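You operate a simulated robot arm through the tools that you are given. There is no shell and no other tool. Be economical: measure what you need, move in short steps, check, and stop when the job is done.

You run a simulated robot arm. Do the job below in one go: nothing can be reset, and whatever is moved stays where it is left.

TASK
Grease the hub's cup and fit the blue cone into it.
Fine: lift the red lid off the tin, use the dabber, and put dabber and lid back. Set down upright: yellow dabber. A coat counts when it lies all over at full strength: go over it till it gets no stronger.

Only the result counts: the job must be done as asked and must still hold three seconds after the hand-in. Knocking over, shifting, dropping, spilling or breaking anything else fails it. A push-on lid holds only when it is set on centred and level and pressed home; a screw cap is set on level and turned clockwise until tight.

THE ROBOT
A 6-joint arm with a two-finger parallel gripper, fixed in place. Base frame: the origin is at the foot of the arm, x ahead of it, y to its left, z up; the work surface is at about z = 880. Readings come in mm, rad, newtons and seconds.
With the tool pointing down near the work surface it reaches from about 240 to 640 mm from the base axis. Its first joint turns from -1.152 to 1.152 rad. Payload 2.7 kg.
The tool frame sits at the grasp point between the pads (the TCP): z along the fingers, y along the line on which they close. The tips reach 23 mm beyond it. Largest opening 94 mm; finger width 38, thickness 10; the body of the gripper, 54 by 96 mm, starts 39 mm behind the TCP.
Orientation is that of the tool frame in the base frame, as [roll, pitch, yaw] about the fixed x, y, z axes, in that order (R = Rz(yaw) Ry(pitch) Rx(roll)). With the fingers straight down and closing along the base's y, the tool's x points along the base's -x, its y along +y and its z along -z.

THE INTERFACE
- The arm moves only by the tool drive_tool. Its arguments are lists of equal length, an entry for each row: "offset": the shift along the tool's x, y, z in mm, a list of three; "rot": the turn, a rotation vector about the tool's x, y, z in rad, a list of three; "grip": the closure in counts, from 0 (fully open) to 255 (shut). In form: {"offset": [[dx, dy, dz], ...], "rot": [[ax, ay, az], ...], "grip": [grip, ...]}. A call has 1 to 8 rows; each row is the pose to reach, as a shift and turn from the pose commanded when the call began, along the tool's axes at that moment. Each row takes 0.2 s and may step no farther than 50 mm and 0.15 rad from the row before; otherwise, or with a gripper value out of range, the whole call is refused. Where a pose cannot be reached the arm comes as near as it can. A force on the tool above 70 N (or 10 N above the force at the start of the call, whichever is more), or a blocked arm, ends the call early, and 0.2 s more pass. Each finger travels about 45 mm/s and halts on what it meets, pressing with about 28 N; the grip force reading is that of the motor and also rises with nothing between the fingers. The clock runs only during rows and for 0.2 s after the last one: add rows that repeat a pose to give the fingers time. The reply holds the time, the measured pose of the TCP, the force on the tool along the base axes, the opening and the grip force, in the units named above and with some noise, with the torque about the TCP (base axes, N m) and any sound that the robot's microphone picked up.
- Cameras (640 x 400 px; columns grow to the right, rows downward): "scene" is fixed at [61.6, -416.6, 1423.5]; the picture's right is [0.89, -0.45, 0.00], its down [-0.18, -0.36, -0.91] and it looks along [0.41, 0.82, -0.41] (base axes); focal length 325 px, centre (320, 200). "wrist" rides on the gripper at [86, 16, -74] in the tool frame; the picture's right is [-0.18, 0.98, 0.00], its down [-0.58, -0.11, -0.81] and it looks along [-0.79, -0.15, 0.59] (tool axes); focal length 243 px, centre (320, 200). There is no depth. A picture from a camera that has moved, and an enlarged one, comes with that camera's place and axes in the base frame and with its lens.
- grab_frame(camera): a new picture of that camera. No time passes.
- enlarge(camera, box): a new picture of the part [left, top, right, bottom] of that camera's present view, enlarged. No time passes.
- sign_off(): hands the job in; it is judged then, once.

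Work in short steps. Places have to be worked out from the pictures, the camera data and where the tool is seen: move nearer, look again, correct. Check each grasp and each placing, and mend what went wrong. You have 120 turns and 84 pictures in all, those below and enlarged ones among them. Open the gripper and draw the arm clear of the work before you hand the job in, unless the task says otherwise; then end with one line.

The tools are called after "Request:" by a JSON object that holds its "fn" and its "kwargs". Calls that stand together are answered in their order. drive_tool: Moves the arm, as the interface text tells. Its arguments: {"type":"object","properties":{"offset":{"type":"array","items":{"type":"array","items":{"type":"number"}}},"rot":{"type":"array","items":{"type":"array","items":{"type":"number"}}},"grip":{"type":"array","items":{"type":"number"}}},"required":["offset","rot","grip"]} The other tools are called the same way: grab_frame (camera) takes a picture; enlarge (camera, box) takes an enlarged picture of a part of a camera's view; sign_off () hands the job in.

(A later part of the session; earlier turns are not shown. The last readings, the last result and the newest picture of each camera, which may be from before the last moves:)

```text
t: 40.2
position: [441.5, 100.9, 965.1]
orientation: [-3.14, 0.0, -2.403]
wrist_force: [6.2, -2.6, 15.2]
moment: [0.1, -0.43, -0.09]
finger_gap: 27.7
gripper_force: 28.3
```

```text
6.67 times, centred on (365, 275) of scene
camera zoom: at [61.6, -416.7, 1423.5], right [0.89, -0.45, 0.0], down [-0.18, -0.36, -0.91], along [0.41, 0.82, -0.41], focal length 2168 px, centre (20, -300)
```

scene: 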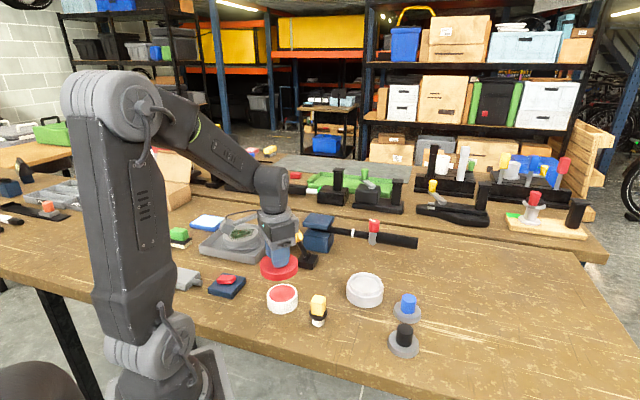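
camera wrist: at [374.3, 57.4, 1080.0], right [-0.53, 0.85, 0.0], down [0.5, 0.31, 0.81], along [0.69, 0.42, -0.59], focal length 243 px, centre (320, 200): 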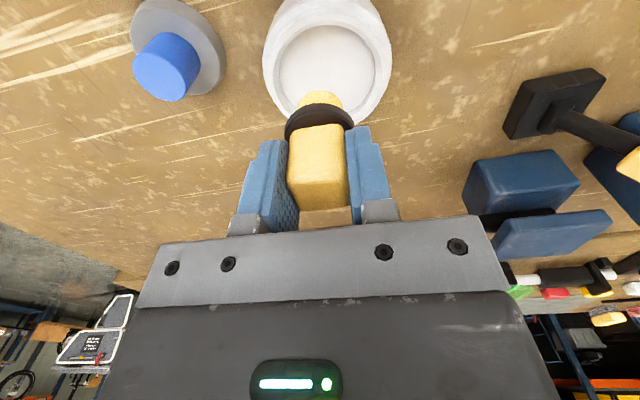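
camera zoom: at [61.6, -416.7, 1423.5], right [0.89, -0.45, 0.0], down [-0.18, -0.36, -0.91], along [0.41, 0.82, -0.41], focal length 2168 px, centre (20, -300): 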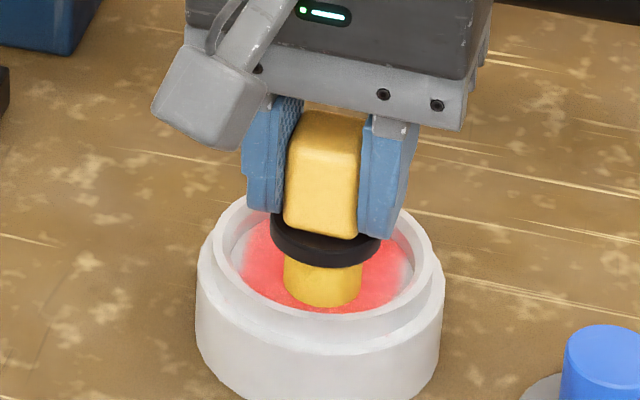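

The inner part is getting redder. Now the outer ring in fine steps.

Request:
{"fn": "drive_tool", "kwargs": {"offset": [[7, 0, 0], [5.7, 6.5, 0], [2, 12, 0], [-3.5, 15.7, 0], [-10, 17, 0], [-16.5, 15.7, 0], [-22, 12, 0], [-25.7, 6.5, 0]], "rot": [[0, 0, 0], [0, 0, 0], [0, 0, 0], [0, 0, 0], [0, 0, 0], [0, 0, 0], [0, 0, 0], [0, 0, 0]], "grip": [255, 255, 255, 255, 255, 255, 255, 255]}}

Request:
{"fn": "drive_tool", "kwargs": {"offset": [[-2.3, -6.5, 0], [-0.8, -13.5, 0], [3.2, -19, 0], [8.7, -23, 0], [15.7, -24.5, 0], [22.7, -23, 0], [28.2, -19, 0], [32.2, -13.5, 0]], "rot": [[0, 0, 0], [0, 0, 0], [0, 0, 0], [0, 0, 0], [0, 0, 0], [0, 0, 0], [0, 0, 0], [0, 0, 0]], "grip": [255, 255, 255, 255, 255, 255, 255, 255]}}

Request:
{"fn": "drive_tool", "kwargs": {"offset": [[-4, 0, -10], [-27, 7, -40], [-27, 7, -40]], "rot": [[0, 0, 0], [0, 0, 0], [0, 0, 0]], "grip": [255, 255, 255]}}

Request:
{"fn": "enlarge", "kwargs": {"camera": "wrist", "box": [250, 0, 410, 130]}}

Request:
{"fn": "enlarge", "kwargs": {"camera": "scene", "box": [330, 245, 400, 305]}}

```text
t: 42.0
position: [454.3, 121.9, 964.2]
orientation: [-3.141, 0.002, -2.402]
wrist_force: [-8.1, 4.1, 22.4]
moment: [0.35, 0.13, 0.08]
finger_gap: 27.9
gripper_force: 27.7
```

```text
t: 43.8
position: [440.5, 89.7, 964.0]
orientation: [-3.139, 0.002, -2.403]
wrist_force: [6.1, -2.4, 16.0]
moment: [-0.02, -0.42, -0.05]
finger_gap: 27.7
gripper_force: 27.9
```

```text
t: 44.6
position: [455.3, 113.4, 1002.9]
orientation: [-3.141, -0.001, -2.402]
wrist_force: [-0.2, 0.8, -1.7]
moment: [-0.01, -0.03, -0.03]
finger_gap: 27.5
gripper_force: 27.7
```

```text
3.08 times, centred on (330, 65) of wrist
camera zoom: at [380.0, 68.4, 1077.7], right [-0.53, 0.85, 0.0], down [0.5, 0.31, 0.81], along [0.68, 0.42, -0.59], focal length 746 px, centre (289, 615)
```

zoom: 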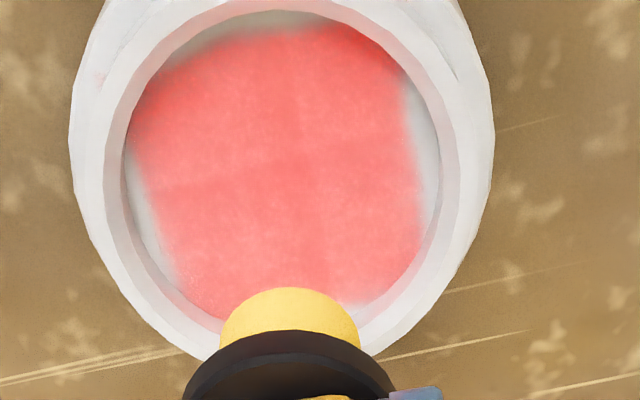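

```text
6.67 times, centred on (365, 275) of scene
camera zoom: at [61.7, -416.6, 1423.5], right [0.89, -0.45, 0.0], down [-0.18, -0.36, -0.91], along [0.41, 0.82, -0.41], focal length 2168 px, centre (20, -300)
```

zoom: 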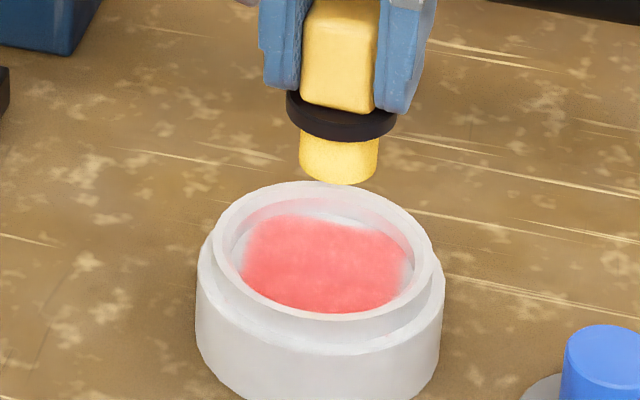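

The coat's tone and extent match the previous pass, so it looks saturated. I'll shift off and raise for an unobstructed check.

Request:
{"fn": "drive_tool", "kwargs": {"offset": [[-15, 0, -30], [-30, 0, -60]], "rot": [[0, 0, 0], [0, 0, 0]], "grip": [255, 255]}}

Request:
{"fn": "enlarge", "kwargs": {"camera": "wrist", "box": [260, 0, 400, 110]}}

Request:
{"fn": "enlarge", "kwargs": {"camera": "scene", "box": [345, 265, 385, 295]}}

```text
t: 45.2
position: [476.9, 133.0, 1063.7]
orientation: [-3.14, -0.001, -2.403]
wrist_force: [-0.1, -0.3, -1.0]
moment: [-0.01, -0.03, 0.01]
finger_gap: 27.6
gripper_force: 27.9
```

```text
3.64 times, centred on (330, 55) of wrist
camera zoom: at [401.2, 87.1, 1137.9], right [-0.53, 0.85, 0.0], down [0.5, 0.31, 0.81], along [0.69, 0.42, -0.59], focal length 882 px, centre (284, 727)
```

zoom: 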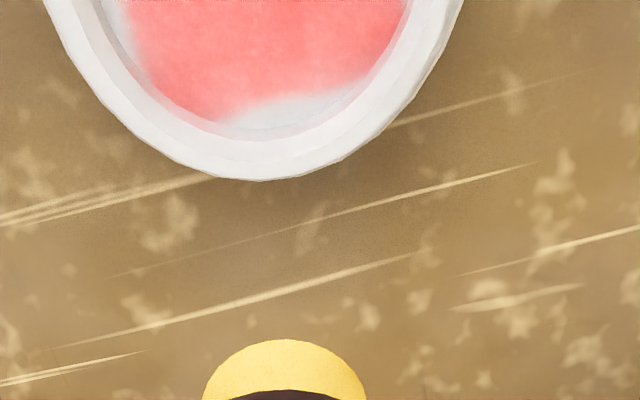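

```text
13.33 times, centred on (365, 280) of scene
camera zoom: at [61.6, -416.6, 1423.5], right [0.89, -0.45, 0.0], down [-0.18, -0.36, -0.91], along [0.41, 0.82, -0.41], focal length 4336 px, centre (-280, -867)
```

zoom: 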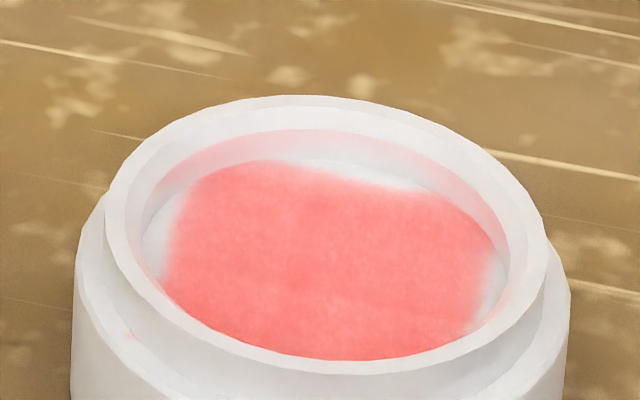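

There's a pale gap on the tool -x side too, even though the pad should have passed over it. I'll test this by pressing the pad right in that gap.

Request:
{"fn": "drive_tool", "kwargs": {"offset": [[10, 0, 45], [20, 0, 85], [20, 0, 97], [20, 0, 100], [19, 5, 100], [19, -5, 100], [19, 0, 100]], "rot": [[0, 0, 0], [0, 0, 0], [0, 0, 0], [0, 0, 0], [0, 0, 0], [0, 0, 0], [0, 0, 0]], "grip": [255, 255, 255, 255, 255, 255, 255]}}

Request:
{"fn": "enlarge", "kwargs": {"camera": "scene", "box": [335, 255, 395, 300]}}

Request:
{"fn": "drive_tool", "kwargs": {"offset": [[0, 0, -20], [-10, 0, -60], [-20, 0, -100]], "rot": [[0, 0, 0], [0, 0, 0], [0, 0, 0]], "grip": [255, 255, 255]}}

Request:
{"fn": "enlarge", "kwargs": {"camera": "scene", "box": [345, 265, 385, 295]}}

```text
t: 46.8
position: [462.0, 119.4, 963.9]
orientation: [3.141, -0.002, -2.403]
wrist_force: [-6.2, -4.5, -1.9]
moment: [-0.23, 0.27, -0.06]
finger_gap: 27.6
gripper_force: 28.1
```

```text
8.89 times, centred on (365, 278) of scene
camera zoom: at [61.5, -416.7, 1423.5], right [0.89, -0.45, 0.0], down [-0.18, -0.36, -0.91], along [0.41, 0.82, -0.41], focal length 2891 px, centre (-80, -489)
```

zoom: 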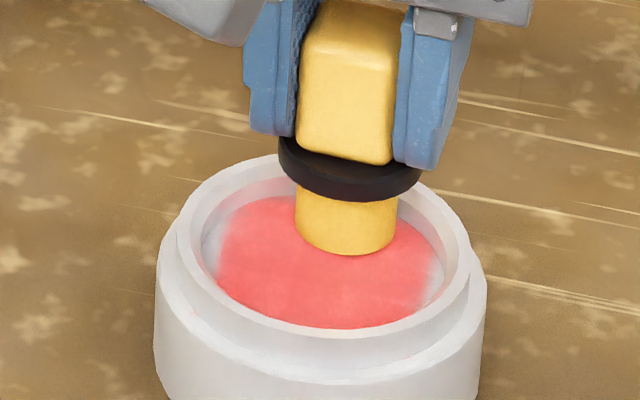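

```text
t: 47.6
position: [477.1, 133.9, 1064.6]
orientation: [-3.141, 0.0, -2.403]
wrist_force: [0.2, -1.3, -1.5]
moment: [-0.02, 0.0, -0.01]
finger_gap: 27.7
gripper_force: 28.2
```

```text
13.33 times, centred on (365, 280) of scene
camera zoom: at [61.6, -416.6, 1423.5], right [0.89, -0.45, 0.0], down [-0.18, -0.36, -0.91], along [0.41, 0.82, -0.41], focal length 4336 px, centre (-280, -867)
```

zoom: 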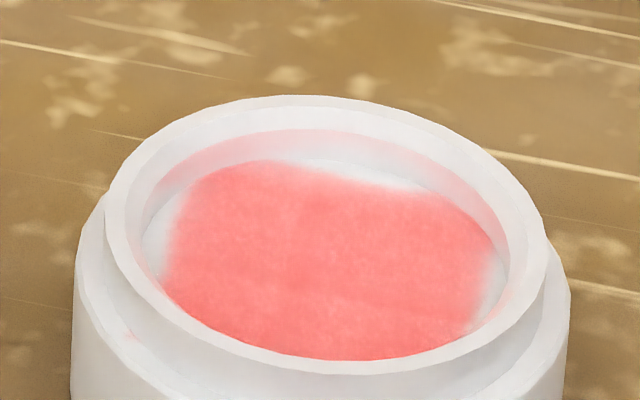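

No change with the pad against the wall, so the patch extent is fixed. One more reload and full pass will confirm the strength is at its maximum.

Request:
{"fn": "drive_tool", "kwargs": {"offset": [[28.8, 35.4, 10], [57.7, 70.8, 20], [86.5, 106.2, 30], [115.4, 141.6, 40], [144.2, 177, 50], [144.2, 177, 85], [144.2, 177, 97], [144.2, 177, 100]], "rot": [[0, 0, 0], [0, 0, 0], [0, 0, 0], [0, 0, 0], [0, 0, 0], [0, 0, 0], [0, 0, 0], [0, 0, 0]], "grip": [255, 255, 255, 255, 255, 255, 255, 255]}}

Request:
{"fn": "drive_tool", "kwargs": {"offset": [[0, 0, -42], [-19, -35, -42], [-38, -71, -42], [-57, -106, -42], [-76, -142, -42], [-95.7, -177, -42], [-95.7, -177, -10], [-95.7, -177, 0]], "rot": [[0, 0, 0], [0, 0, 0], [0, 0, 0], [0, 0, 0], [0, 0, 0], [0, 0, 0], [0, 0, 0], [0, 0, 0]], "grip": [255, 255, 255, 255, 255, 255, 255, 255]}}

```text
t: 49.4
position: [253.7, 168.2, 965.2]
orientation: [-3.14, 0.0, -2.404]
wrist_force: [0.7, -0.9, -1.1]
moment: [-0.02, 0.02, 0.03]
finger_gap: 27.6
gripper_force: 27.8
```

```text
t: 51.2
position: [442.6, 101.5, 964.8]
orientation: [3.14, 0.001, -2.402]
wrist_force: [-0.1, 0.4, -1.9]
moment: [0.02, -0.02, -0.01]
finger_gap: 27.9
gripper_force: 28.1
```

No contact at either spot this time, so the dabber has slipped up slightly in the grip. I'll check.

Request:
{"fn": "enlarge", "kwargs": {"camera": "scene", "box": [330, 245, 400, 305]}}

```text
6.67 times, centred on (365, 275) of scene
camera zoom: at [61.7, -416.6, 1423.5], right [0.89, -0.45, 0.0], down [-0.18, -0.36, -0.91], along [0.41, 0.82, -0.41], focal length 2168 px, centre (20, -300)
```

zoom: 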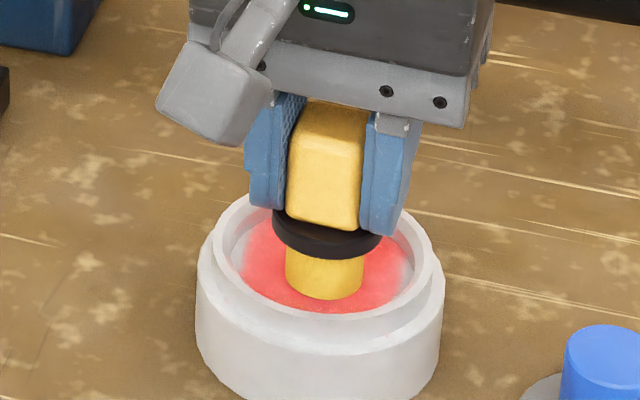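

I'll re-dip 2.5 mm deeper, then return.

Request:
{"fn": "drive_tool", "kwargs": {"offset": [[0, 0, -42], [19, 35, -42], [38, 71, -42], [57, 106, -42], [76, 142, -42], [95.7, 177, -42], [95.7, 177, -8], [95.7, 177, 2.5]], "rot": [[0, 0, 0], [0, 0, 0], [0, 0, 0], [0, 0, 0], [0, 0, 0], [0, 0, 0], [0, 0, 0], [0, 0, 0]], "grip": [255, 255, 255, 255, 255, 255, 255, 255]}}

Request:
{"fn": "drive_tool", "kwargs": {"offset": [[0, 0, -44], [-19, -35, -44], [-38, -71, -44], [-57, -106, -44], [-76, -142, -44], [-95.7, -177, -44], [-95.7, -177, -10], [-95.7, -177, -1]], "rot": [[0, 0, 0], [0, 0, 0], [0, 0, 0], [0, 0, 0], [0, 0, 0], [0, 0, 0], [0, 0, 0], [0, 0, 0]], "grip": [255, 255, 255, 255, 255, 255, 255, 255]}}

```text
t: 53.0
position: [253.2, 169.6, 962.2]
orientation: [-3.14, 0.003, -2.4]
wrist_force: [-8.7, -5.3, 28.1]
moment: [-0.01, 0.14, 0.07]
finger_gap: 27.6
gripper_force: 28.2
```

```text
t: 54.8
position: [441.9, 101.5, 963.8]
orientation: [-3.141, 0.0, -2.4]
wrist_force: [-0.2, 0.4, -1.3]
moment: [0.01, 0.02, 0.03]
finger_gap: 27.7
gripper_force: 28.4
```

Dip done. Now the inner and outer rings, pressed 2 mm lower.

Request:
{"fn": "drive_tool", "kwargs": {"offset": [[-2, 5, 1.8], [-7, 7, 1.8], [-12, 5, 1.8], [-14, 0, 1.8], [-12, -5, 1.8], [-7, -7, 1.8], [-2, -5, 1.8], [3, 0, 1.8]], "rot": [[0, 0, 0], [0, 0, 0], [0, 0, 0], [0, 0, 0], [0, 0, 0], [0, 0, 0], [0, 0, 0], [0, 0, 0]], "grip": [255, 255, 255, 255, 255, 255, 255, 255]}}

Request:
{"fn": "drive_tool", "kwargs": {"offset": [[7, 0, 0], [5.7, 6.5, 0], [2, 12, 0], [-3.5, 15.7, 0], [-10, 17, 0], [-16.5, 15.7, 0], [-22, 12, 0], [-25.7, 6.5, 0]], "rot": [[0, 0, 0], [0, 0, 0], [0, 0, 0], [0, 0, 0], [0, 0, 0], [0, 0, 0], [0, 0, 0], [0, 0, 0]], "grip": [255, 255, 255, 255, 255, 255, 255, 255]}}

Request:
{"fn": "drive_tool", "kwargs": {"offset": [[-2.3, -6.5, 0], [-0.8, -13.5, 0], [3.2, -19, 0], [8.7, -23, 0], [15.7, -24.5, 0], [22.7, -23, 0], [28.2, -19, 0], [32.2, -13.5, 0]], "rot": [[0, 0, 0], [0, 0, 0], [0, 0, 0], [0, 0, 0], [0, 0, 0], [0, 0, 0], [0, 0, 0], [0, 0, 0]], "grip": [255, 255, 255, 255, 255, 255, 255, 255]}}

Request:
{"fn": "drive_tool", "kwargs": {"offset": [[-4, 0, -10], [-27, 7, -40], [-57, 7, -80]], "rot": [[0, 0, 0], [0, 0, 0], [0, 0, 0]], "grip": [255, 255, 255]}}

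Request:
{"fn": "enlarge", "kwargs": {"camera": "scene", "box": [345, 265, 385, 295]}}

Request:
{"fn": "enlarge", "kwargs": {"camera": "scene", "box": [320, 205, 420, 275]}}

```text
t: 56.6
position: [441.3, 100.0, 961.4]
orientation: [-3.137, 0.003, -2.403]
wrist_force: [5.9, -2.9, 13.8]
moment: [0.09, -0.39, -0.05]
finger_gap: 27.6
gripper_force: 27.7
```

```text
t: 58.4
position: [453.0, 122.4, 961.7]
orientation: [-3.141, 0.001, -2.401]
wrist_force: [-6.0, 3.8, 21.7]
moment: [0.42, 0.15, 0.1]
finger_gap: 27.7
gripper_force: 28.2
```

```text
t: 60.2
position: [440.7, 89.3, 962.3]
orientation: [-3.139, 0.003, -2.403]
wrist_force: [7.6, -3.1, 20.5]
moment: [-0.01, -0.5, -0.08]
finger_gap: 27.9
gripper_force: 28.1
```

```text
t: 61.0
position: [476.3, 133.6, 1040.1]
orientation: [3.139, -0.005, -2.403]
wrist_force: [-0.2, 0.5, -1.3]
moment: [0.03, 0.0, -0.02]
finger_gap: 27.7
gripper_force: 27.8
```

```text
13.33 times, centred on (365, 280) of scene
camera zoom: at [61.6, -416.6, 1423.5], right [0.89, -0.45, 0.0], down [-0.18, -0.36, -0.91], along [0.41, 0.82, -0.41], focal length 4336 px, centre (-280, -867)
```

zoom: 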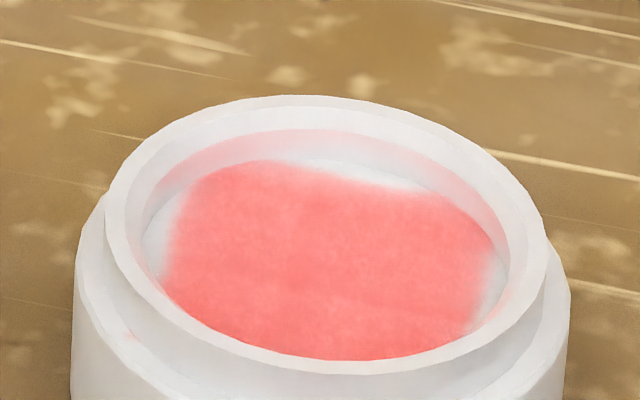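

```text
5.71 times, centred on (370, 240) of scene
camera zoom: at [61.6, -416.6, 1423.5], right [0.89, -0.45, 0.0], down [-0.18, -0.36, -0.91], along [0.41, 0.82, -0.41], focal length 1858 px, centre (34, -29)
```

zoom: 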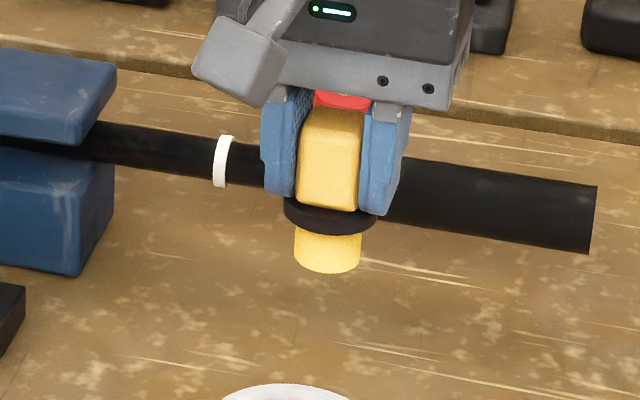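

The coat is identical after a fresh reload, so it's at full strength. I'll carry the dabber back to its original spot.

Request:
{"fn": "drive_tool", "kwargs": {"offset": [[33, 15.4, 0], [66, 30.7, 0], [99, 46, 0], [132, 61.4, 0], [165.5, 76.8, 0], [165.5, 76.8, 40], [165.5, 76.8, 80], [165.5, 76.8, 100]], "rot": [[0, 0, 0], [0, 0, 0], [0, 0, 0], [0, 0, 0], [0, 0, 0], [0, 0, 0], [0, 0, 0], [0, 0, 0]], "grip": [255, 255, 255, 255, 255, 255, 255, 255]}}

Request:
{"fn": "enlarge", "kwargs": {"camera": "scene", "box": [260, 250, 380, 345]}}

```text
t: 62.8
position: [304.6, 80.1, 941.2]
orientation: [3.141, 0.001, -2.402]
wrist_force: [-0.3, 0.6, -0.7]
moment: [-0.01, 0.03, -0.03]
finger_gap: 27.6
gripper_force: 28.4
```

```text
4.21 times, centred on (320, 298) of scene
camera zoom: at [61.6, -416.6, 1423.5], right [0.89, -0.45, 0.0], down [-0.18, -0.36, -0.91], along [0.41, 0.82, -0.41], focal length 1369 px, centre (320, -210)
```

zoom: 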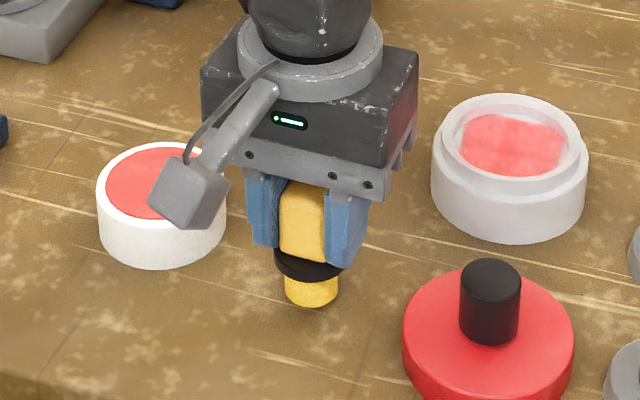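

It's over its spot, about 8–10 mm up. Lowering gently.

Request:
{"fn": "drive_tool", "kwargs": {"offset": [[0, 0, 3], [0, 0, 6], [0, 0, 8]], "rot": [[0, 0, 0], [0, 0, 0], [0, 0, 0]], "grip": [255, 255, 255]}}

```text
t: 63.6
position: [302.8, 78.0, 933.7]
orientation: [3.141, -0.001, -2.401]
wrist_force: [-0.6, -0.5, -0.5]
moment: [-0.04, 0.0, -0.01]
finger_gap: 27.5
gripper_force: 28.4
```

Request:
{"fn": "drive_tool", "kwargs": {"offset": [[0, 0, 1], [0, 0, 2], [0, 0, 3]], "rot": [[0, 0, 0], [0, 0, 0], [0, 0, 0]], "grip": [255, 255, 255]}}

```text
t: 64.4
position: [303.4, 79.8, 932.3]
orientation: [-3.139, 0.003, -2.403]
wrist_force: [-16.3, 0.5, 50.5]
moment: [0.12, 0.61, 0.01]
finger_gap: 27.5
gripper_force: 28.2
```

Firm contact on the table. I'll back off 1.5 mm, open, and rise straight up.

Request:
{"fn": "drive_tool", "kwargs": {"offset": [[0, 0, -2], [0, 0, -2], [0, 0, -2], [0, 0, -2], [0, 0, -20], [0, 0, -60], [0, 0, -100]], "rot": [[0, 0, 0], [0, 0, 0], [0, 0, 0], [0, 0, 0], [0, 0, 0], [0, 0, 0], [0, 0, 0]], "grip": [255, 200, 120, 110, 110, 110, 110]}}

Request:
{"fn": "enlarge", "kwargs": {"camera": "scene", "box": [240, 250, 440, 365]}}

```text
t: 66.0
position: [303.8, 79.9, 1032.2]
orientation: [-3.142, 0.0, -2.404]
wrist_force: [0.2, 0.4, -0.7]
moment: [0.01, 0.01, -0.03]
finger_gap: 53.4
gripper_force: 0.1
```

```text
3.20 times, centred on (340, 308) of scene
camera zoom: at [61.6, -416.6, 1423.5], right [0.89, -0.45, 0.0], down [-0.18, -0.36, -0.91], along [0.41, 0.82, -0.41], focal length 1041 px, centre (256, -144)
```

zoom: 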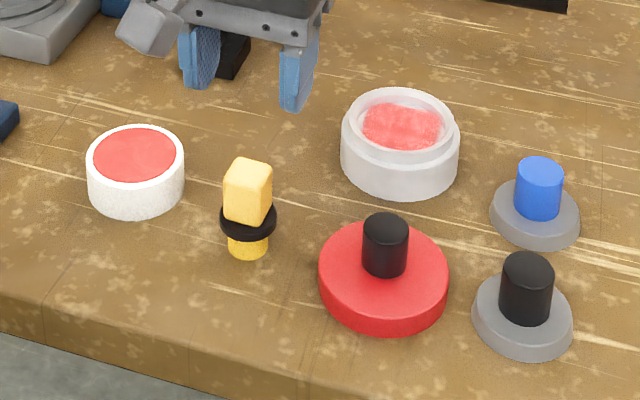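

The dabber stands upright where it was. Next I'll turn back and move over the lid.

Request:
{"fn": "drive_tool", "kwargs": {"offset": [[0.5, -19, 0], [1, -38, 0], [1.5, -57, 0], [2, -77, 0], [2.2, -95.7, 0], [2.2, -95.7, 30], [2.2, -95.7, 50]], "rot": [[0, 0, 0.148], [0, 0, 0.296], [0, 0, 0.444], [0, 0, 0.592], [0, 0, 0.738], [0, 0, 0.738], [0, 0, 0.738]], "grip": [110, 110, 110, 110, 110, 110, 110]}}

Request:
{"fn": "grab_frame", "kwargs": {"camera": "wrist"}}

```text
t: 67.6
position: [368.7, 7.4, 982.2]
orientation: [-3.141, -0.001, -3.14]
wrist_force: [0.2, 0.6, -0.6]
moment: [0.0, 0.01, -0.01]
finger_gap: 53.5
gripper_force: 0.1
```

```text
35 pictures are left
camera wrist: at [281.7, 22.8, 1056.1], right [0.18, 0.98, 0.0], down [0.58, -0.11, 0.81], along [0.79, -0.15, -0.59], focal length 243 px, centre (320, 200)
```

wrist: 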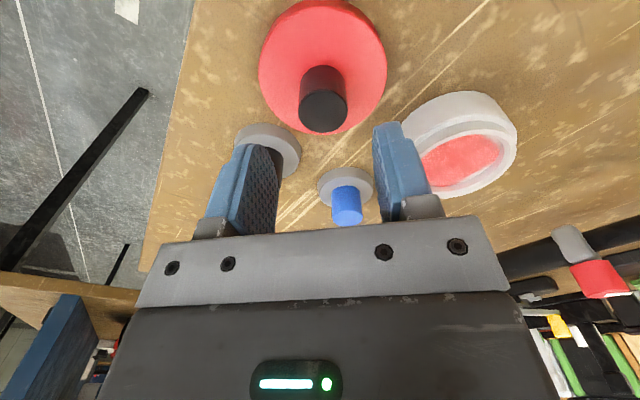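

The knob is centred within 2 mm. I'll go down to 921 and grip.

Request:
{"fn": "drive_tool", "kwargs": {"offset": [[0.5, 1, 30], [0.5, 1, 61], [0.5, 1, 61], [0.5, 1, 61], [0.5, 1, 61], [0.5, 1, 61]], "rot": [[0, 0, 0], [0, 0, 0], [0, 0, 0], [0, 0, 0], [0, 0, 0], [0, 0, 0]], "grip": [110, 110, 255, 255, 255, 255]}}

Request:
{"fn": "drive_tool", "kwargs": {"offset": [[0, 0, -20], [0, 0, -60], [0, 0, -110]], "rot": [[0, 0, 0], [0, 0, 0], [0, 0, 0]], "grip": [255, 255, 255]}}

Request:
{"fn": "enlarge", "kwargs": {"camera": "scene", "box": [240, 200, 440, 330]}}

```text
t: 69.0
position: [368.1, 7.2, 919.3]
orientation: [3.14, 0.003, -3.139]
wrist_force: [2.9, 1.6, 13.7]
moment: [0.09, -0.11, -0.12]
finger_gap: 28.2
gripper_force: 28.0
```

```text
t: 69.8
position: [365.4, 5.8, 1029.2]
orientation: [-3.141, -0.002, -3.14]
wrist_force: [-0.1, -0.1, -0.6]
moment: [0.01, 0.01, -0.02]
finger_gap: 28.1
gripper_force: 28.3
```

```text
3.08 times, centred on (340, 265) of scene
camera zoom: at [61.6, -416.6, 1423.5], right [0.89, -0.45, 0.0], down [-0.18, -0.36, -0.91], along [0.41, 0.82, -0.41], focal length 1001 px, centre (258, 0)
```

zoom: 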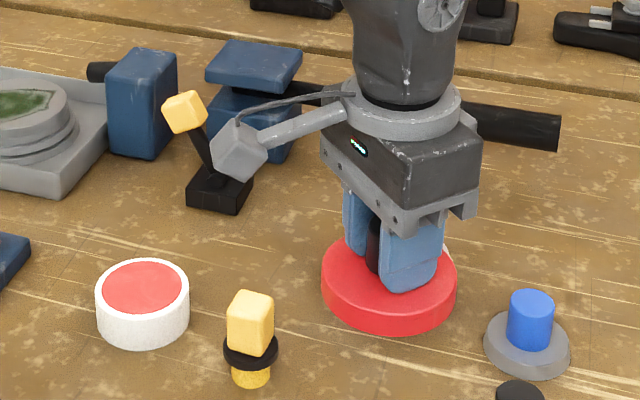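

Lid held. I'll carry it over the tin and stop just above seating height (≈940).

Request:
{"fn": "drive_tool", "kwargs": {"offset": [[23, 33, 0], [46, 66, 0], [69, 100, 0], [92, 133, 0], [114, 166, 0], [114, 166, 40], [114, 166, 70], [114, 166, 78]], "rot": [[0, 0, 0], [0, 0, 0], [0, 0, 0], [0, 0, 0], [0, 0, 0], [0, 0, 0], [0, 0, 0], [0, 0, 0]], "grip": [255, 255, 255, 255, 255, 255, 255, 255]}}

Request:
{"fn": "enlarge", "kwargs": {"camera": "scene", "box": [230, 235, 340, 330]}}

```text
t: 71.6
position: [251.2, 171.6, 951.0]
orientation: [3.142, 0.001, -3.141]
wrist_force: [-0.1, -0.7, -1.2]
moment: [-0.02, 0.0, 0.0]
finger_gap: 27.9
gripper_force: 28.5
```

```text
4.21 times, centred on (285, 282) of scene
camera zoom: at [61.6, -416.6, 1423.5], right [0.89, -0.45, 0.0], down [-0.18, -0.36, -0.91], along [0.41, 0.82, -0.41], focal length 1369 px, centre (467, -147)
```

zoom: 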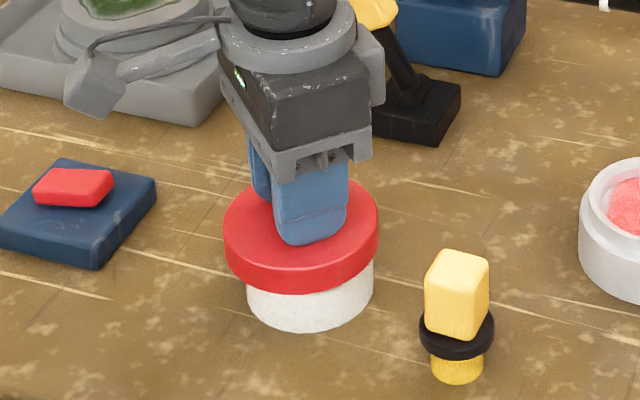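

The lid seems about 2 mm to the image left relative to the tin. I'll check with the wrist camera.

Request:
{"fn": "enlarge", "kwargs": {"camera": "wrist", "box": [220, 0, 420, 160]}}

```text
2.50 times, centred on (320, 80) of wrist
camera zoom: at [164.3, 188.4, 1026.1], right [0.18, 0.98, 0.0], down [0.58, -0.11, 0.81], along [0.79, -0.15, -0.59], focal length 606 px, centre (320, 500)
```

zoom: 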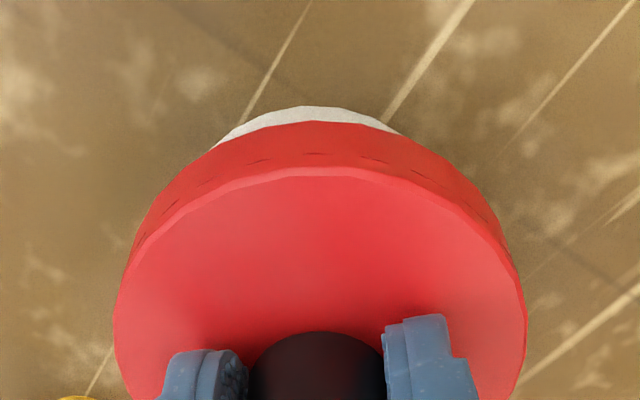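

Wrist and scene both put the tin centre about 3 mm toward -y from the lid. I'll shift and look again.

Request:
{"fn": "drive_tool", "kwargs": {"offset": [[-0.3, -2.8, 0], [-0.3, -2.8, 0]], "rot": [[0, 0, 0], [0, 0, 0]], "grip": [255, 255]}}

Request:
{"fn": "enlarge", "kwargs": {"camera": "wrist", "box": [220, 0, 420, 160]}}

Request:
{"fn": "enlarge", "kwargs": {"camera": "scene", "box": [230, 235, 340, 330]}}

```text
t: 72.2
position: [251.4, 170.2, 951.9]
orientation: [3.14, 0.0, -3.141]
wrist_force: [0.2, -0.1, 0.0]
moment: [0.0, 0.0, -0.01]
finger_gap: 28.1
gripper_force: 28.2
```

```text
2.50 times, centred on (320, 80) of wrist
camera zoom: at [164.4, 185.9, 1025.8], right [0.18, 0.98, 0.0], down [0.58, -0.11, 0.81], along [0.79, -0.15, -0.59], focal length 606 px, centre (320, 500)
```

zoom: 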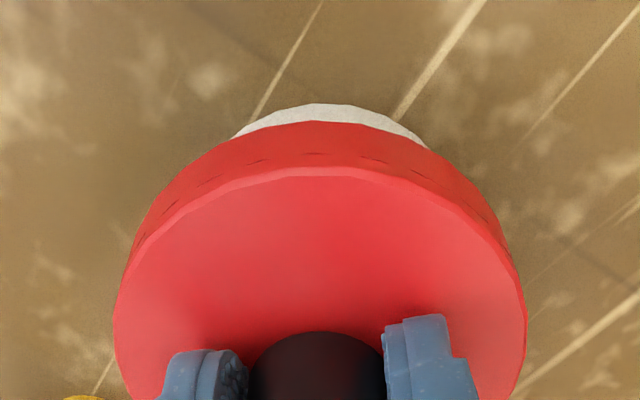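

```text
4.21 times, centred on (285, 282) of scene
camera zoom: at [61.6, -416.6, 1423.5], right [0.89, -0.45, 0.0], down [-0.18, -0.36, -0.91], along [0.41, 0.82, -0.41], focal length 1369 px, centre (467, -147)
```

zoom: 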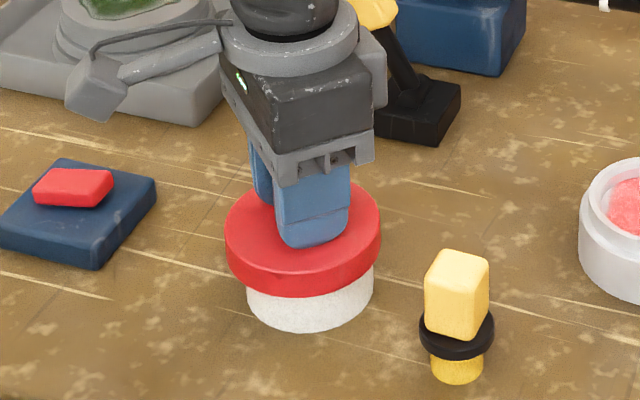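

The y shift overshot slightly: balance is about 1.3 mm back, and both views suggest about +1.7 mm in world x. Correcting.

Request:
{"fn": "drive_tool", "kwargs": {"offset": [[-1.7, 1.3, 0], [-1.7, 1.3, 4]], "rot": [[0, 0, 0], [0, 0, 0]], "grip": [255, 255]}}

Request:
{"fn": "enlarge", "kwargs": {"camera": "wrist", "box": [220, 0, 420, 160]}}

Request:
{"fn": "enlarge", "kwargs": {"camera": "scene", "box": [230, 235, 340, 330]}}

```text
t: 72.8
position: [252.1, 171.8, 948.2]
orientation: [-3.14, -0.001, -3.14]
wrist_force: [0.2, -0.9, -0.8]
moment: [-0.02, 0.0, -0.02]
finger_gap: 28.2
gripper_force: 27.6
```

```text
2.50 times, centred on (320, 80) of wrist
camera zoom: at [166.1, 187.8, 1021.5], right [0.18, 0.98, 0.0], down [0.58, -0.11, 0.81], along [0.79, -0.15, -0.59], focal length 606 px, centre (320, 500)
```

zoom: 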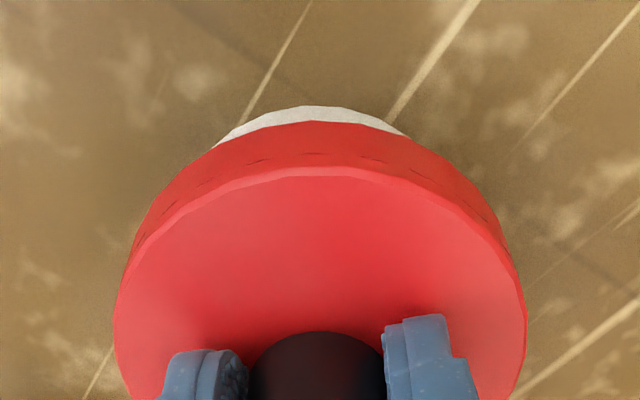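

```text
4.21 times, centred on (285, 282) of scene
camera zoom: at [61.6, -416.6, 1423.5], right [0.89, -0.45, 0.0], down [-0.18, -0.36, -0.91], along [0.41, 0.82, -0.41], focal length 1369 px, centre (467, -147)
```

zoom: 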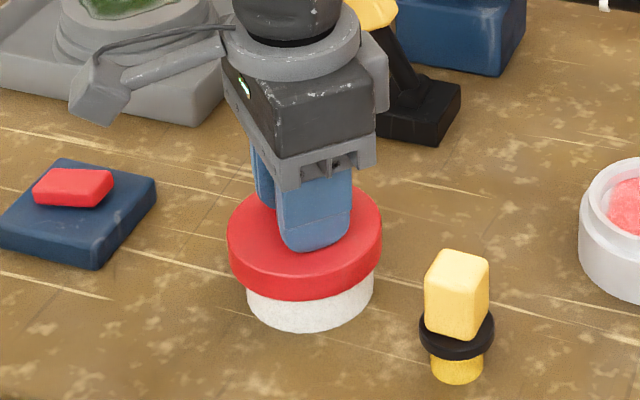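

Nearly centred. A small fix of about 0.9 mm in y and 0.5 mm in x, then lower gently.

Request:
{"fn": "drive_tool", "kwargs": {"offset": [[-0.5, -0.9, 0], [-0.5, -0.9, 3], [-0.5, -0.9, 5], [-0.5, -0.9, 6.5]], "rot": [[0, 0, 0], [0, 0, 0], [0, 0, 0], [0, 0, 0]], "grip": [255, 255, 255, 255]}}

Request:
{"fn": "enlarge", "kwargs": {"camera": "scene", "box": [230, 235, 340, 330]}}

```text
t: 73.8
position: [252.9, 171.9, 941.6]
orientation: [3.141, -0.001, -3.14]
wrist_force: [1.1, -2.0, 0.5]
moment: [-0.07, -0.02, -0.03]
finger_gap: 28.0
gripper_force: 28.0
```

```text
4.21 times, centred on (285, 282) of scene
camera zoom: at [61.7, -416.7, 1423.5], right [0.89, -0.45, 0.0], down [-0.18, -0.36, -0.91], along [0.41, 0.82, -0.41], focal length 1369 px, centre (467, -147)
```

zoom: 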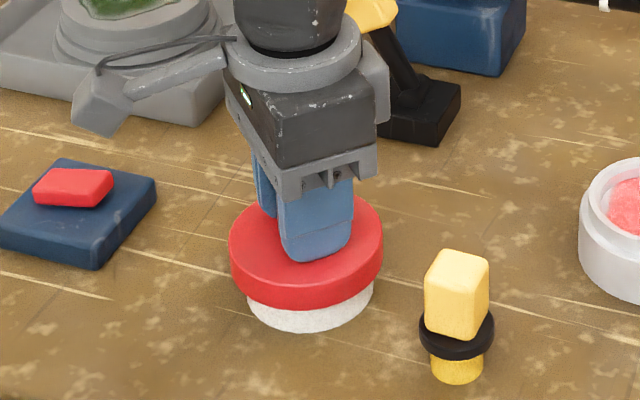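

The lid is sliding over the tin, centred. Now pressing it home.

Request:
{"fn": "drive_tool", "kwargs": {"offset": [[0, 0, 1], [0, 0, 2], [0, 0, 3], [0, 0, 4], [0, 0, 4]], "rot": [[0, 0, 0], [0, 0, 0], [0, 0, 0], [0, 0, 0], [0, 0, 0]], "grip": [255, 255, 255, 255, 255]}}

```text
t: 75.0
position: [253.4, 171.7, 937.1]
orientation: [3.14, 0.0, -3.14]
wrist_force: [-3.4, -4.9, 27.6]
moment: [-0.32, 0.13, -0.07]
finger_gap: 28.2
gripper_force: 27.6
```

Contact at 28 N. Pressing a little harder to be sure it's home.

Request:
{"fn": "drive_tool", "kwargs": {"offset": [[0, 0, 1], [0, 0, 2], [0, 0, 3], [0, 0, 3]], "rot": [[0, 0, 0], [0, 0, 0], [0, 0, 0], [0, 0, 0]], "grip": [255, 255, 255, 255]}}

Request:
{"fn": "enlarge", "kwargs": {"camera": "scene", "box": [230, 235, 340, 330]}}

```text
t: 75.7
position: [252.8, 171.9, 938.3]
orientation: [3.141, 0.003, -3.14]
wrist_force: [-4.9, -3.6, 16.9]
moment: [-0.22, 0.24, -0.05]
finger_gap: 28.2
gripper_force: 28.1
stopped in row 3: the force on the tool passed its limit at 73 N (the readings are from after the stop); the commanded pose is now the measured one
```

```text
4.21 times, centred on (285, 282) of scene
camera zoom: at [61.4, -416.8, 1423.4], right [0.89, -0.45, 0.0], down [-0.18, -0.36, -0.91], along [0.41, 0.82, -0.41], focal length 1369 px, centre (467, -147)
```

zoom: 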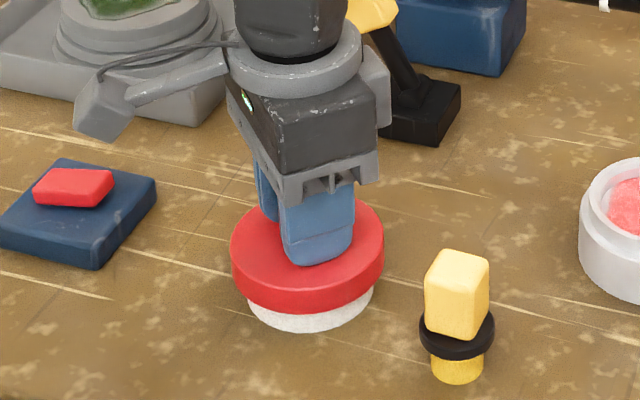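

Pressed with 73 N, and the lid image matches its original seated position. I'll release and rise.

Request:
{"fn": "drive_tool", "kwargs": {"offset": [[0, 0, 0], [0, 0, 0], [0, 0, 0], [0, 0, -20], [0, 0, -60], [0, 0, -100]], "rot": [[0, 0, 0], [0, 0, 0], [0, 0, 0], [0, 0, 0], [0, 0, 0], [0, 0, 0]], "grip": [180, 110, 110, 110, 110, 110]}}

Request:
{"fn": "enlarge", "kwargs": {"camera": "scene", "box": [230, 235, 340, 330]}}

```text
t: 77.0
position: [254.5, 172.1, 1037.4]
orientation: [3.14, 0.0, -3.14]
wrist_force: [0.3, 0.4, -0.1]
moment: [0.02, 0.0, 0.0]
finger_gap: 53.3
gripper_force: 0.2
```

```text
4.21 times, centred on (285, 282) of scene
camera zoom: at [61.6, -416.6, 1423.5], right [0.89, -0.45, 0.0], down [-0.18, -0.36, -0.91], along [0.41, 0.82, -0.41], focal length 1369 px, centre (467, -147)
```

zoom: 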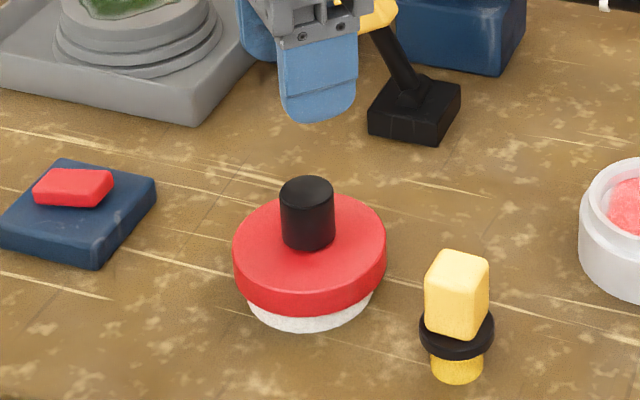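

Quick close zoom to check the lid is level.

Request:
{"fn": "enlarge", "kwargs": {"camera": "scene", "box": [260, 272, 308, 318]}}

```text
8.70 times, centred on (284, 295) of scene
camera zoom: at [61.6, -416.6, 1423.5], right [0.89, -0.45, 0.0], down [-0.18, -0.36, -0.91], along [0.41, 0.82, -0.41], focal length 2828 px, centre (633, -626)
```

zoom: 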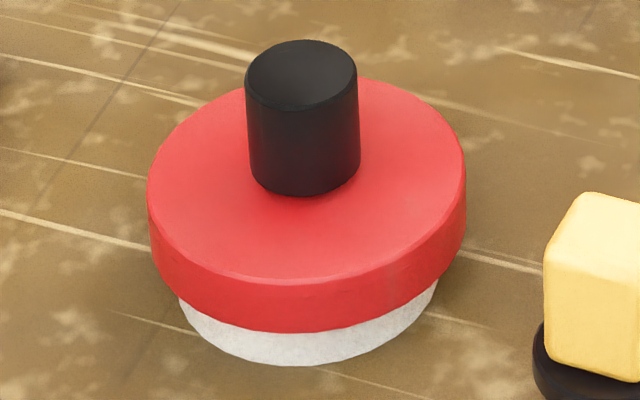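

The knob edges are vertical in perspective, so the lid is level and home. Next I'll move over the blue cone near (492,11).

Request:
{"fn": "drive_tool", "kwargs": {"offset": [[-34, -23, 0], [-68, -46, 0], [-102, -69, 0], [-136, -92, 0], [-170, -115, 0], [-204, -138, 0], [-238, -161, 0], [-238, -161, 30]], "rot": [[0, 0, 0], [0, 0, 0], [0, 0, 0], [0, 0, 0], [0, 0, 0], [0, 0, 0], [0, 0, 0], [0, 0, 0]], "grip": [110, 110, 110, 110, 110, 110, 110, 110]}}

Request:
{"fn": "grab_frame", "kwargs": {"camera": "wrist"}}

```text
t: 78.8
position: [492.7, 10.4, 1004.7]
orientation: [3.141, 0.003, -3.139]
wrist_force: [1.1, -0.1, -0.4]
moment: [-0.01, -0.01, 0.0]
finger_gap: 53.6
gripper_force: 0.1
```

```text
23 pictures are left
camera wrist: at [405.6, 26.2, 1079.8], right [0.18, 0.98, 0.0], down [0.58, -0.11, 0.81], along [0.79, -0.15, -0.59], focal length 243 px, centre (320, 200)
```

wrist: 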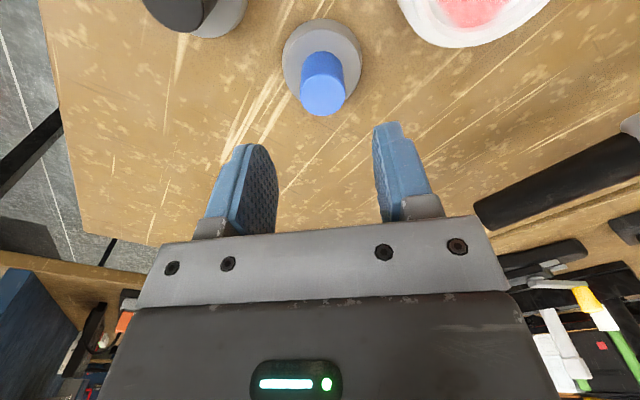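

The post is at about (-5,+1.3) in tool axes. I'll shift and go down to z≈923, but pause at 950 to check in the scene view.

Request:
{"fn": "drive_tool", "kwargs": {"offset": [[-5, 1.3, 25], [-5, 1.3, 50]], "rot": [[0, 0, 0], [0, 0, 0]], "grip": [110, 110]}}

Request:
{"fn": "enlarge", "kwargs": {"camera": "wrist", "box": [240, 20, 400, 190]}}

Request:
{"fn": "enlarge", "kwargs": {"camera": "scene", "box": [360, 260, 450, 330]}}

```text
t: 79.5
position: [497.9, 11.6, 956.4]
orientation: [-3.141, 0.004, -3.14]
wrist_force: [0.6, 0.4, -0.6]
moment: [-0.02, 0.01, -0.03]
finger_gap: 53.5
gripper_force: 0.1
```

```text
2.35 times, centred on (320, 105) of wrist
camera zoom: at [410.3, 28.0, 1029.7], right [0.18, 0.98, 0.0], down [0.58, -0.11, 0.81], along [0.8, -0.15, -0.59], focal length 571 px, centre (320, 424)
```

zoom: 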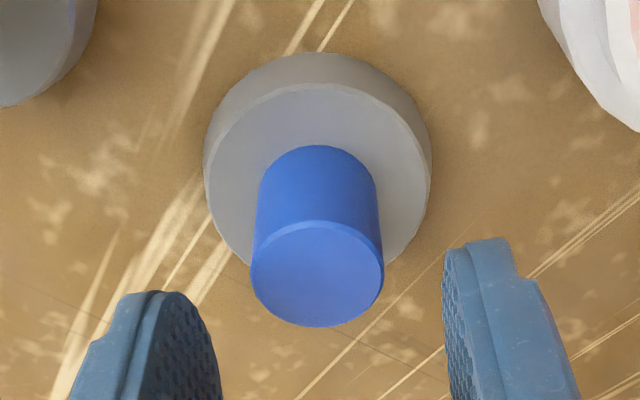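

```text
5.71 times, centred on (405, 295) of scene
camera zoom: at [61.6, -416.6, 1423.5], right [0.89, -0.45, 0.0], down [-0.18, -0.36, -0.91], along [0.41, 0.82, -0.41], focal length 1858 px, centre (-166, -343)
```

zoom: 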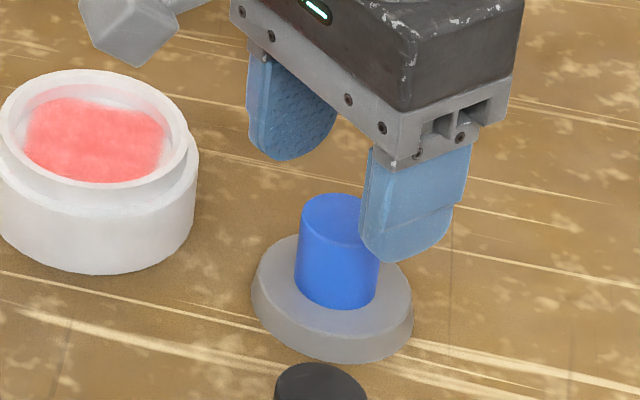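

Post well centred (within about 1 mm). Descending to grip.

Request:
{"fn": "drive_tool", "kwargs": {"offset": [[0.5, 0, 18], [0.5, 0, 33], [0.5, 0, 33], [0.5, 0, 33], [0.5, 0, 33], [0.5, 0, 33]], "rot": [[0, 0, 0], [0, 0, 0], [0, 0, 0], [0, 0, 0], [0, 0, 0], [0, 0, 0]], "grip": [110, 110, 255, 255, 255, 255]}}

Request:
{"fn": "drive_tool", "kwargs": {"offset": [[0, 0, -20], [0, 0, -60], [0, 0, -90]], "rot": [[0, 0, 0], [0, 0, 0], [0, 0, 0]], "grip": [255, 255, 255]}}

Request:
{"fn": "enlarge", "kwargs": {"camera": "scene", "box": [330, 220, 450, 320]}}

```text
t: 80.8
position: [496.7, 11.3, 923.5]
orientation: [3.14, 0.003, -3.139]
wrist_force: [-0.4, 0.2, 0.1]
moment: [-0.01, -0.01, 0.04]
finger_gap: 30.5
gripper_force: 28.1
```

```text
t: 81.7
position: [495.4, 11.5, 1015.0]
orientation: [3.14, 0.004, -3.14]
wrist_force: [0.2, 0.0, -0.6]
moment: [0.0, -0.04, 0.01]
finger_gap: 30.3
gripper_force: 28.0
```

```text
4.00 times, centred on (390, 270) of scene
camera zoom: at [61.6, -416.6, 1423.5], right [0.89, -0.45, 0.0], down [-0.18, -0.36, -0.91], along [0.41, 0.82, -0.41], focal length 1301 px, centre (40, -80)
```

zoom: 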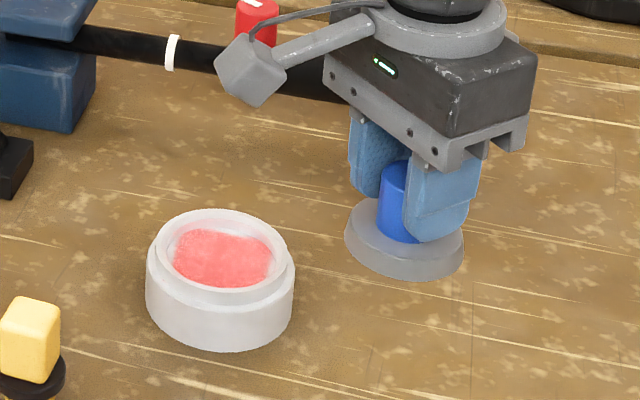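

Cone held (post 30 mm). I'll move it over the hub centre at about (447,106) with its bottom about 15 mm above the rim.

Request:
{"fn": "drive_tool", "kwargs": {"offset": [[16, 31, 0], [32, 62, 0], [49, 94.3, 0], [49, 94.3, 20], [49, 94.3, 34]], "rot": [[0, 0, 0], [0, 0, 0], [0, 0, 0], [0, 0, 0], [0, 0, 0]], "grip": [255, 255, 255, 255, 255]}}

Request:
{"fn": "enlarge", "kwargs": {"camera": "wrist", "box": [220, 0, 420, 160]}}

Request:
{"fn": "enlarge", "kwargs": {"camera": "scene", "box": [325, 230, 405, 310]}}

```text
t: 82.8
position: [446.3, 106.1, 982.0]
orientation: [3.14, 0.005, -3.139]
wrist_force: [-0.2, -0.1, -0.6]
moment: [0.04, 0.0, -0.01]
finger_gap: 30.5
gripper_force: 28.2
```

```text
2.50 times, centred on (320, 80) of wrist
camera zoom: at [359.0, 122.6, 1053.7], right [0.18, 0.98, 0.0], down [0.58, -0.11, 0.81], along [0.8, -0.15, -0.59], focal length 606 px, centre (320, 500)
```

zoom: 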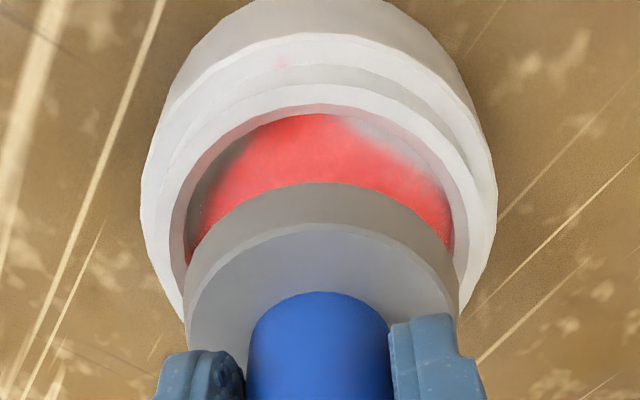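

```text
5.00 times, centred on (365, 270) of scene
camera zoom: at [61.7, -416.6, 1423.5], right [0.89, -0.45, 0.0], down [-0.18, -0.36, -0.91], along [0.41, 0.82, -0.41], focal length 1626 px, centre (95, -150)
```

zoom: 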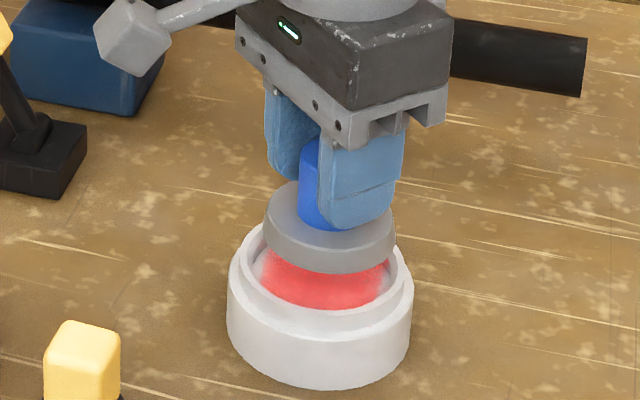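

The cone is about 1.5–2 mm too far in +x. I'll correct that and lower into the cup carefully.

Request:
{"fn": "drive_tool", "kwargs": {"offset": [[1.7, 0, 0], [1.7, 0, 12], [1.7, 0, 20]], "rot": [[0, 0, 0], [0, 0, 0], [0, 0, 0]], "grip": [255, 255, 255]}}

Request:
{"fn": "enlarge", "kwargs": {"camera": "wrist", "box": [220, 0, 420, 160]}}

Request:
{"fn": "enlarge", "kwargs": {"camera": "scene", "box": [335, 245, 395, 305]}}

```text
t: 83.7
position: [445.5, 106.2, 961.1]
orientation: [3.139, 0.002, -3.139]
wrist_force: [-3.5, -1.5, 0.6]
moment: [-0.04, 0.12, 0.04]
finger_gap: 30.6
gripper_force: 27.7
```

```text
2.50 times, centred on (320, 80) of wrist
camera zoom: at [358.0, 122.7, 1034.0], right [0.18, 0.98, 0.0], down [0.58, -0.11, 0.81], along [0.79, -0.15, -0.59], focal length 606 px, centre (320, 500)
```

zoom: 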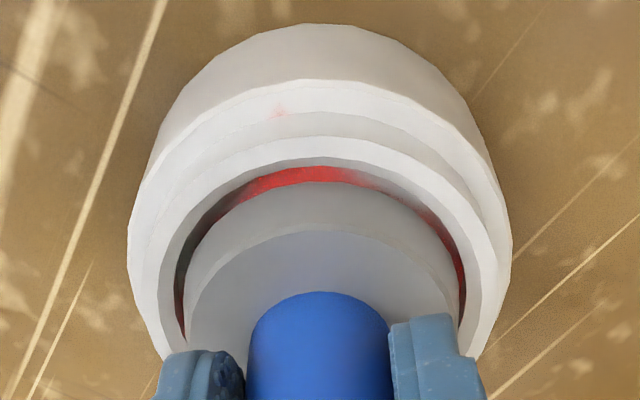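

```text
6.67 times, centred on (365, 275) of scene
camera zoom: at [61.5, -416.6, 1423.5], right [0.89, -0.45, 0.0], down [-0.18, -0.36, -0.91], along [0.41, 0.82, -0.41], focal length 2168 px, centre (20, -300)
```

zoom: 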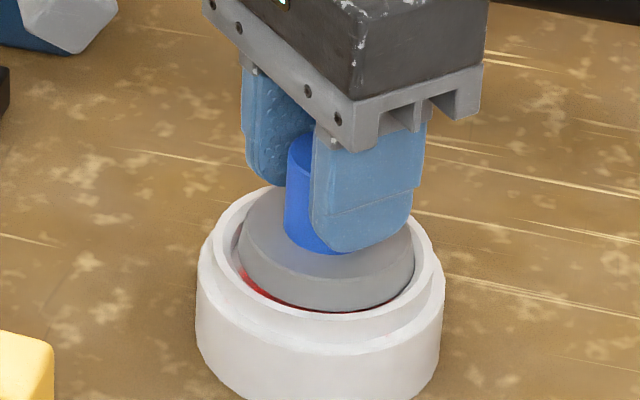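

The cone touches the +x/+y wall slightly, so I'll shift (+1.5,-1.2) in tool axes and lower gently.

Request:
{"fn": "drive_tool", "kwargs": {"offset": [[1.5, -1.2, -1], [1.5, -1.2, 2], [1.5, -1.2, 4]], "rot": [[0, 0, 0], [0, 0, 0], [0, 0, 0]], "grip": [255, 255, 255]}}

Request:
{"fn": "enlarge", "kwargs": {"camera": "wrist", "box": [220, 0, 420, 160]}}

```text
t: 84.5
position: [445.1, 105.4, 956.6]
orientation: [3.141, 0.002, -3.14]
wrist_force: [0.2, -1.1, -0.2]
moment: [-0.02, -0.03, -0.01]
finger_gap: 30.5
gripper_force: 27.8
```

```text
2.50 times, centred on (320, 80) of wrist
camera zoom: at [357.3, 121.9, 1030.0], right [0.18, 0.98, 0.0], down [0.58, -0.11, 0.81], along [0.8, -0.15, -0.59], focal length 606 px, centre (320, 500)
```

zoom: 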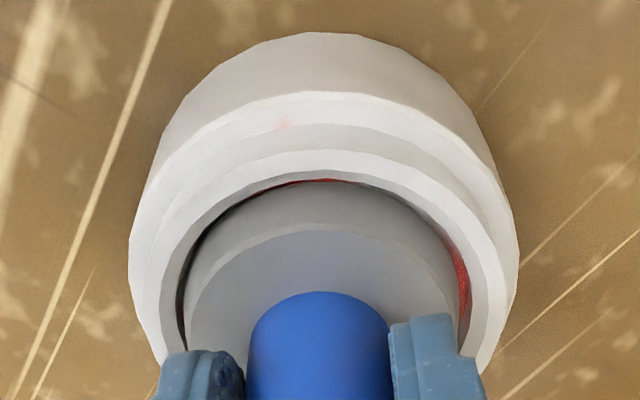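

Free and centred. Lowering to seat it.

Request:
{"fn": "drive_tool", "kwargs": {"offset": [[0, 0, 1], [0, 0, 2], [0, 0, 3], [0, 0, 3.5]], "rot": [[0, 0, 0], [0, 0, 0], [0, 0, 0], [0, 0, 0]], "grip": [255, 255, 255, 255]}}

```text
t: 85.5
position: [445.4, 105.8, 953.1]
orientation: [3.139, 0.006, -3.14]
wrist_force: [-2.7, 0.4, 7.6]
moment: [-0.22, 0.17, -0.07]
finger_gap: 30.6
gripper_force: 27.7
```

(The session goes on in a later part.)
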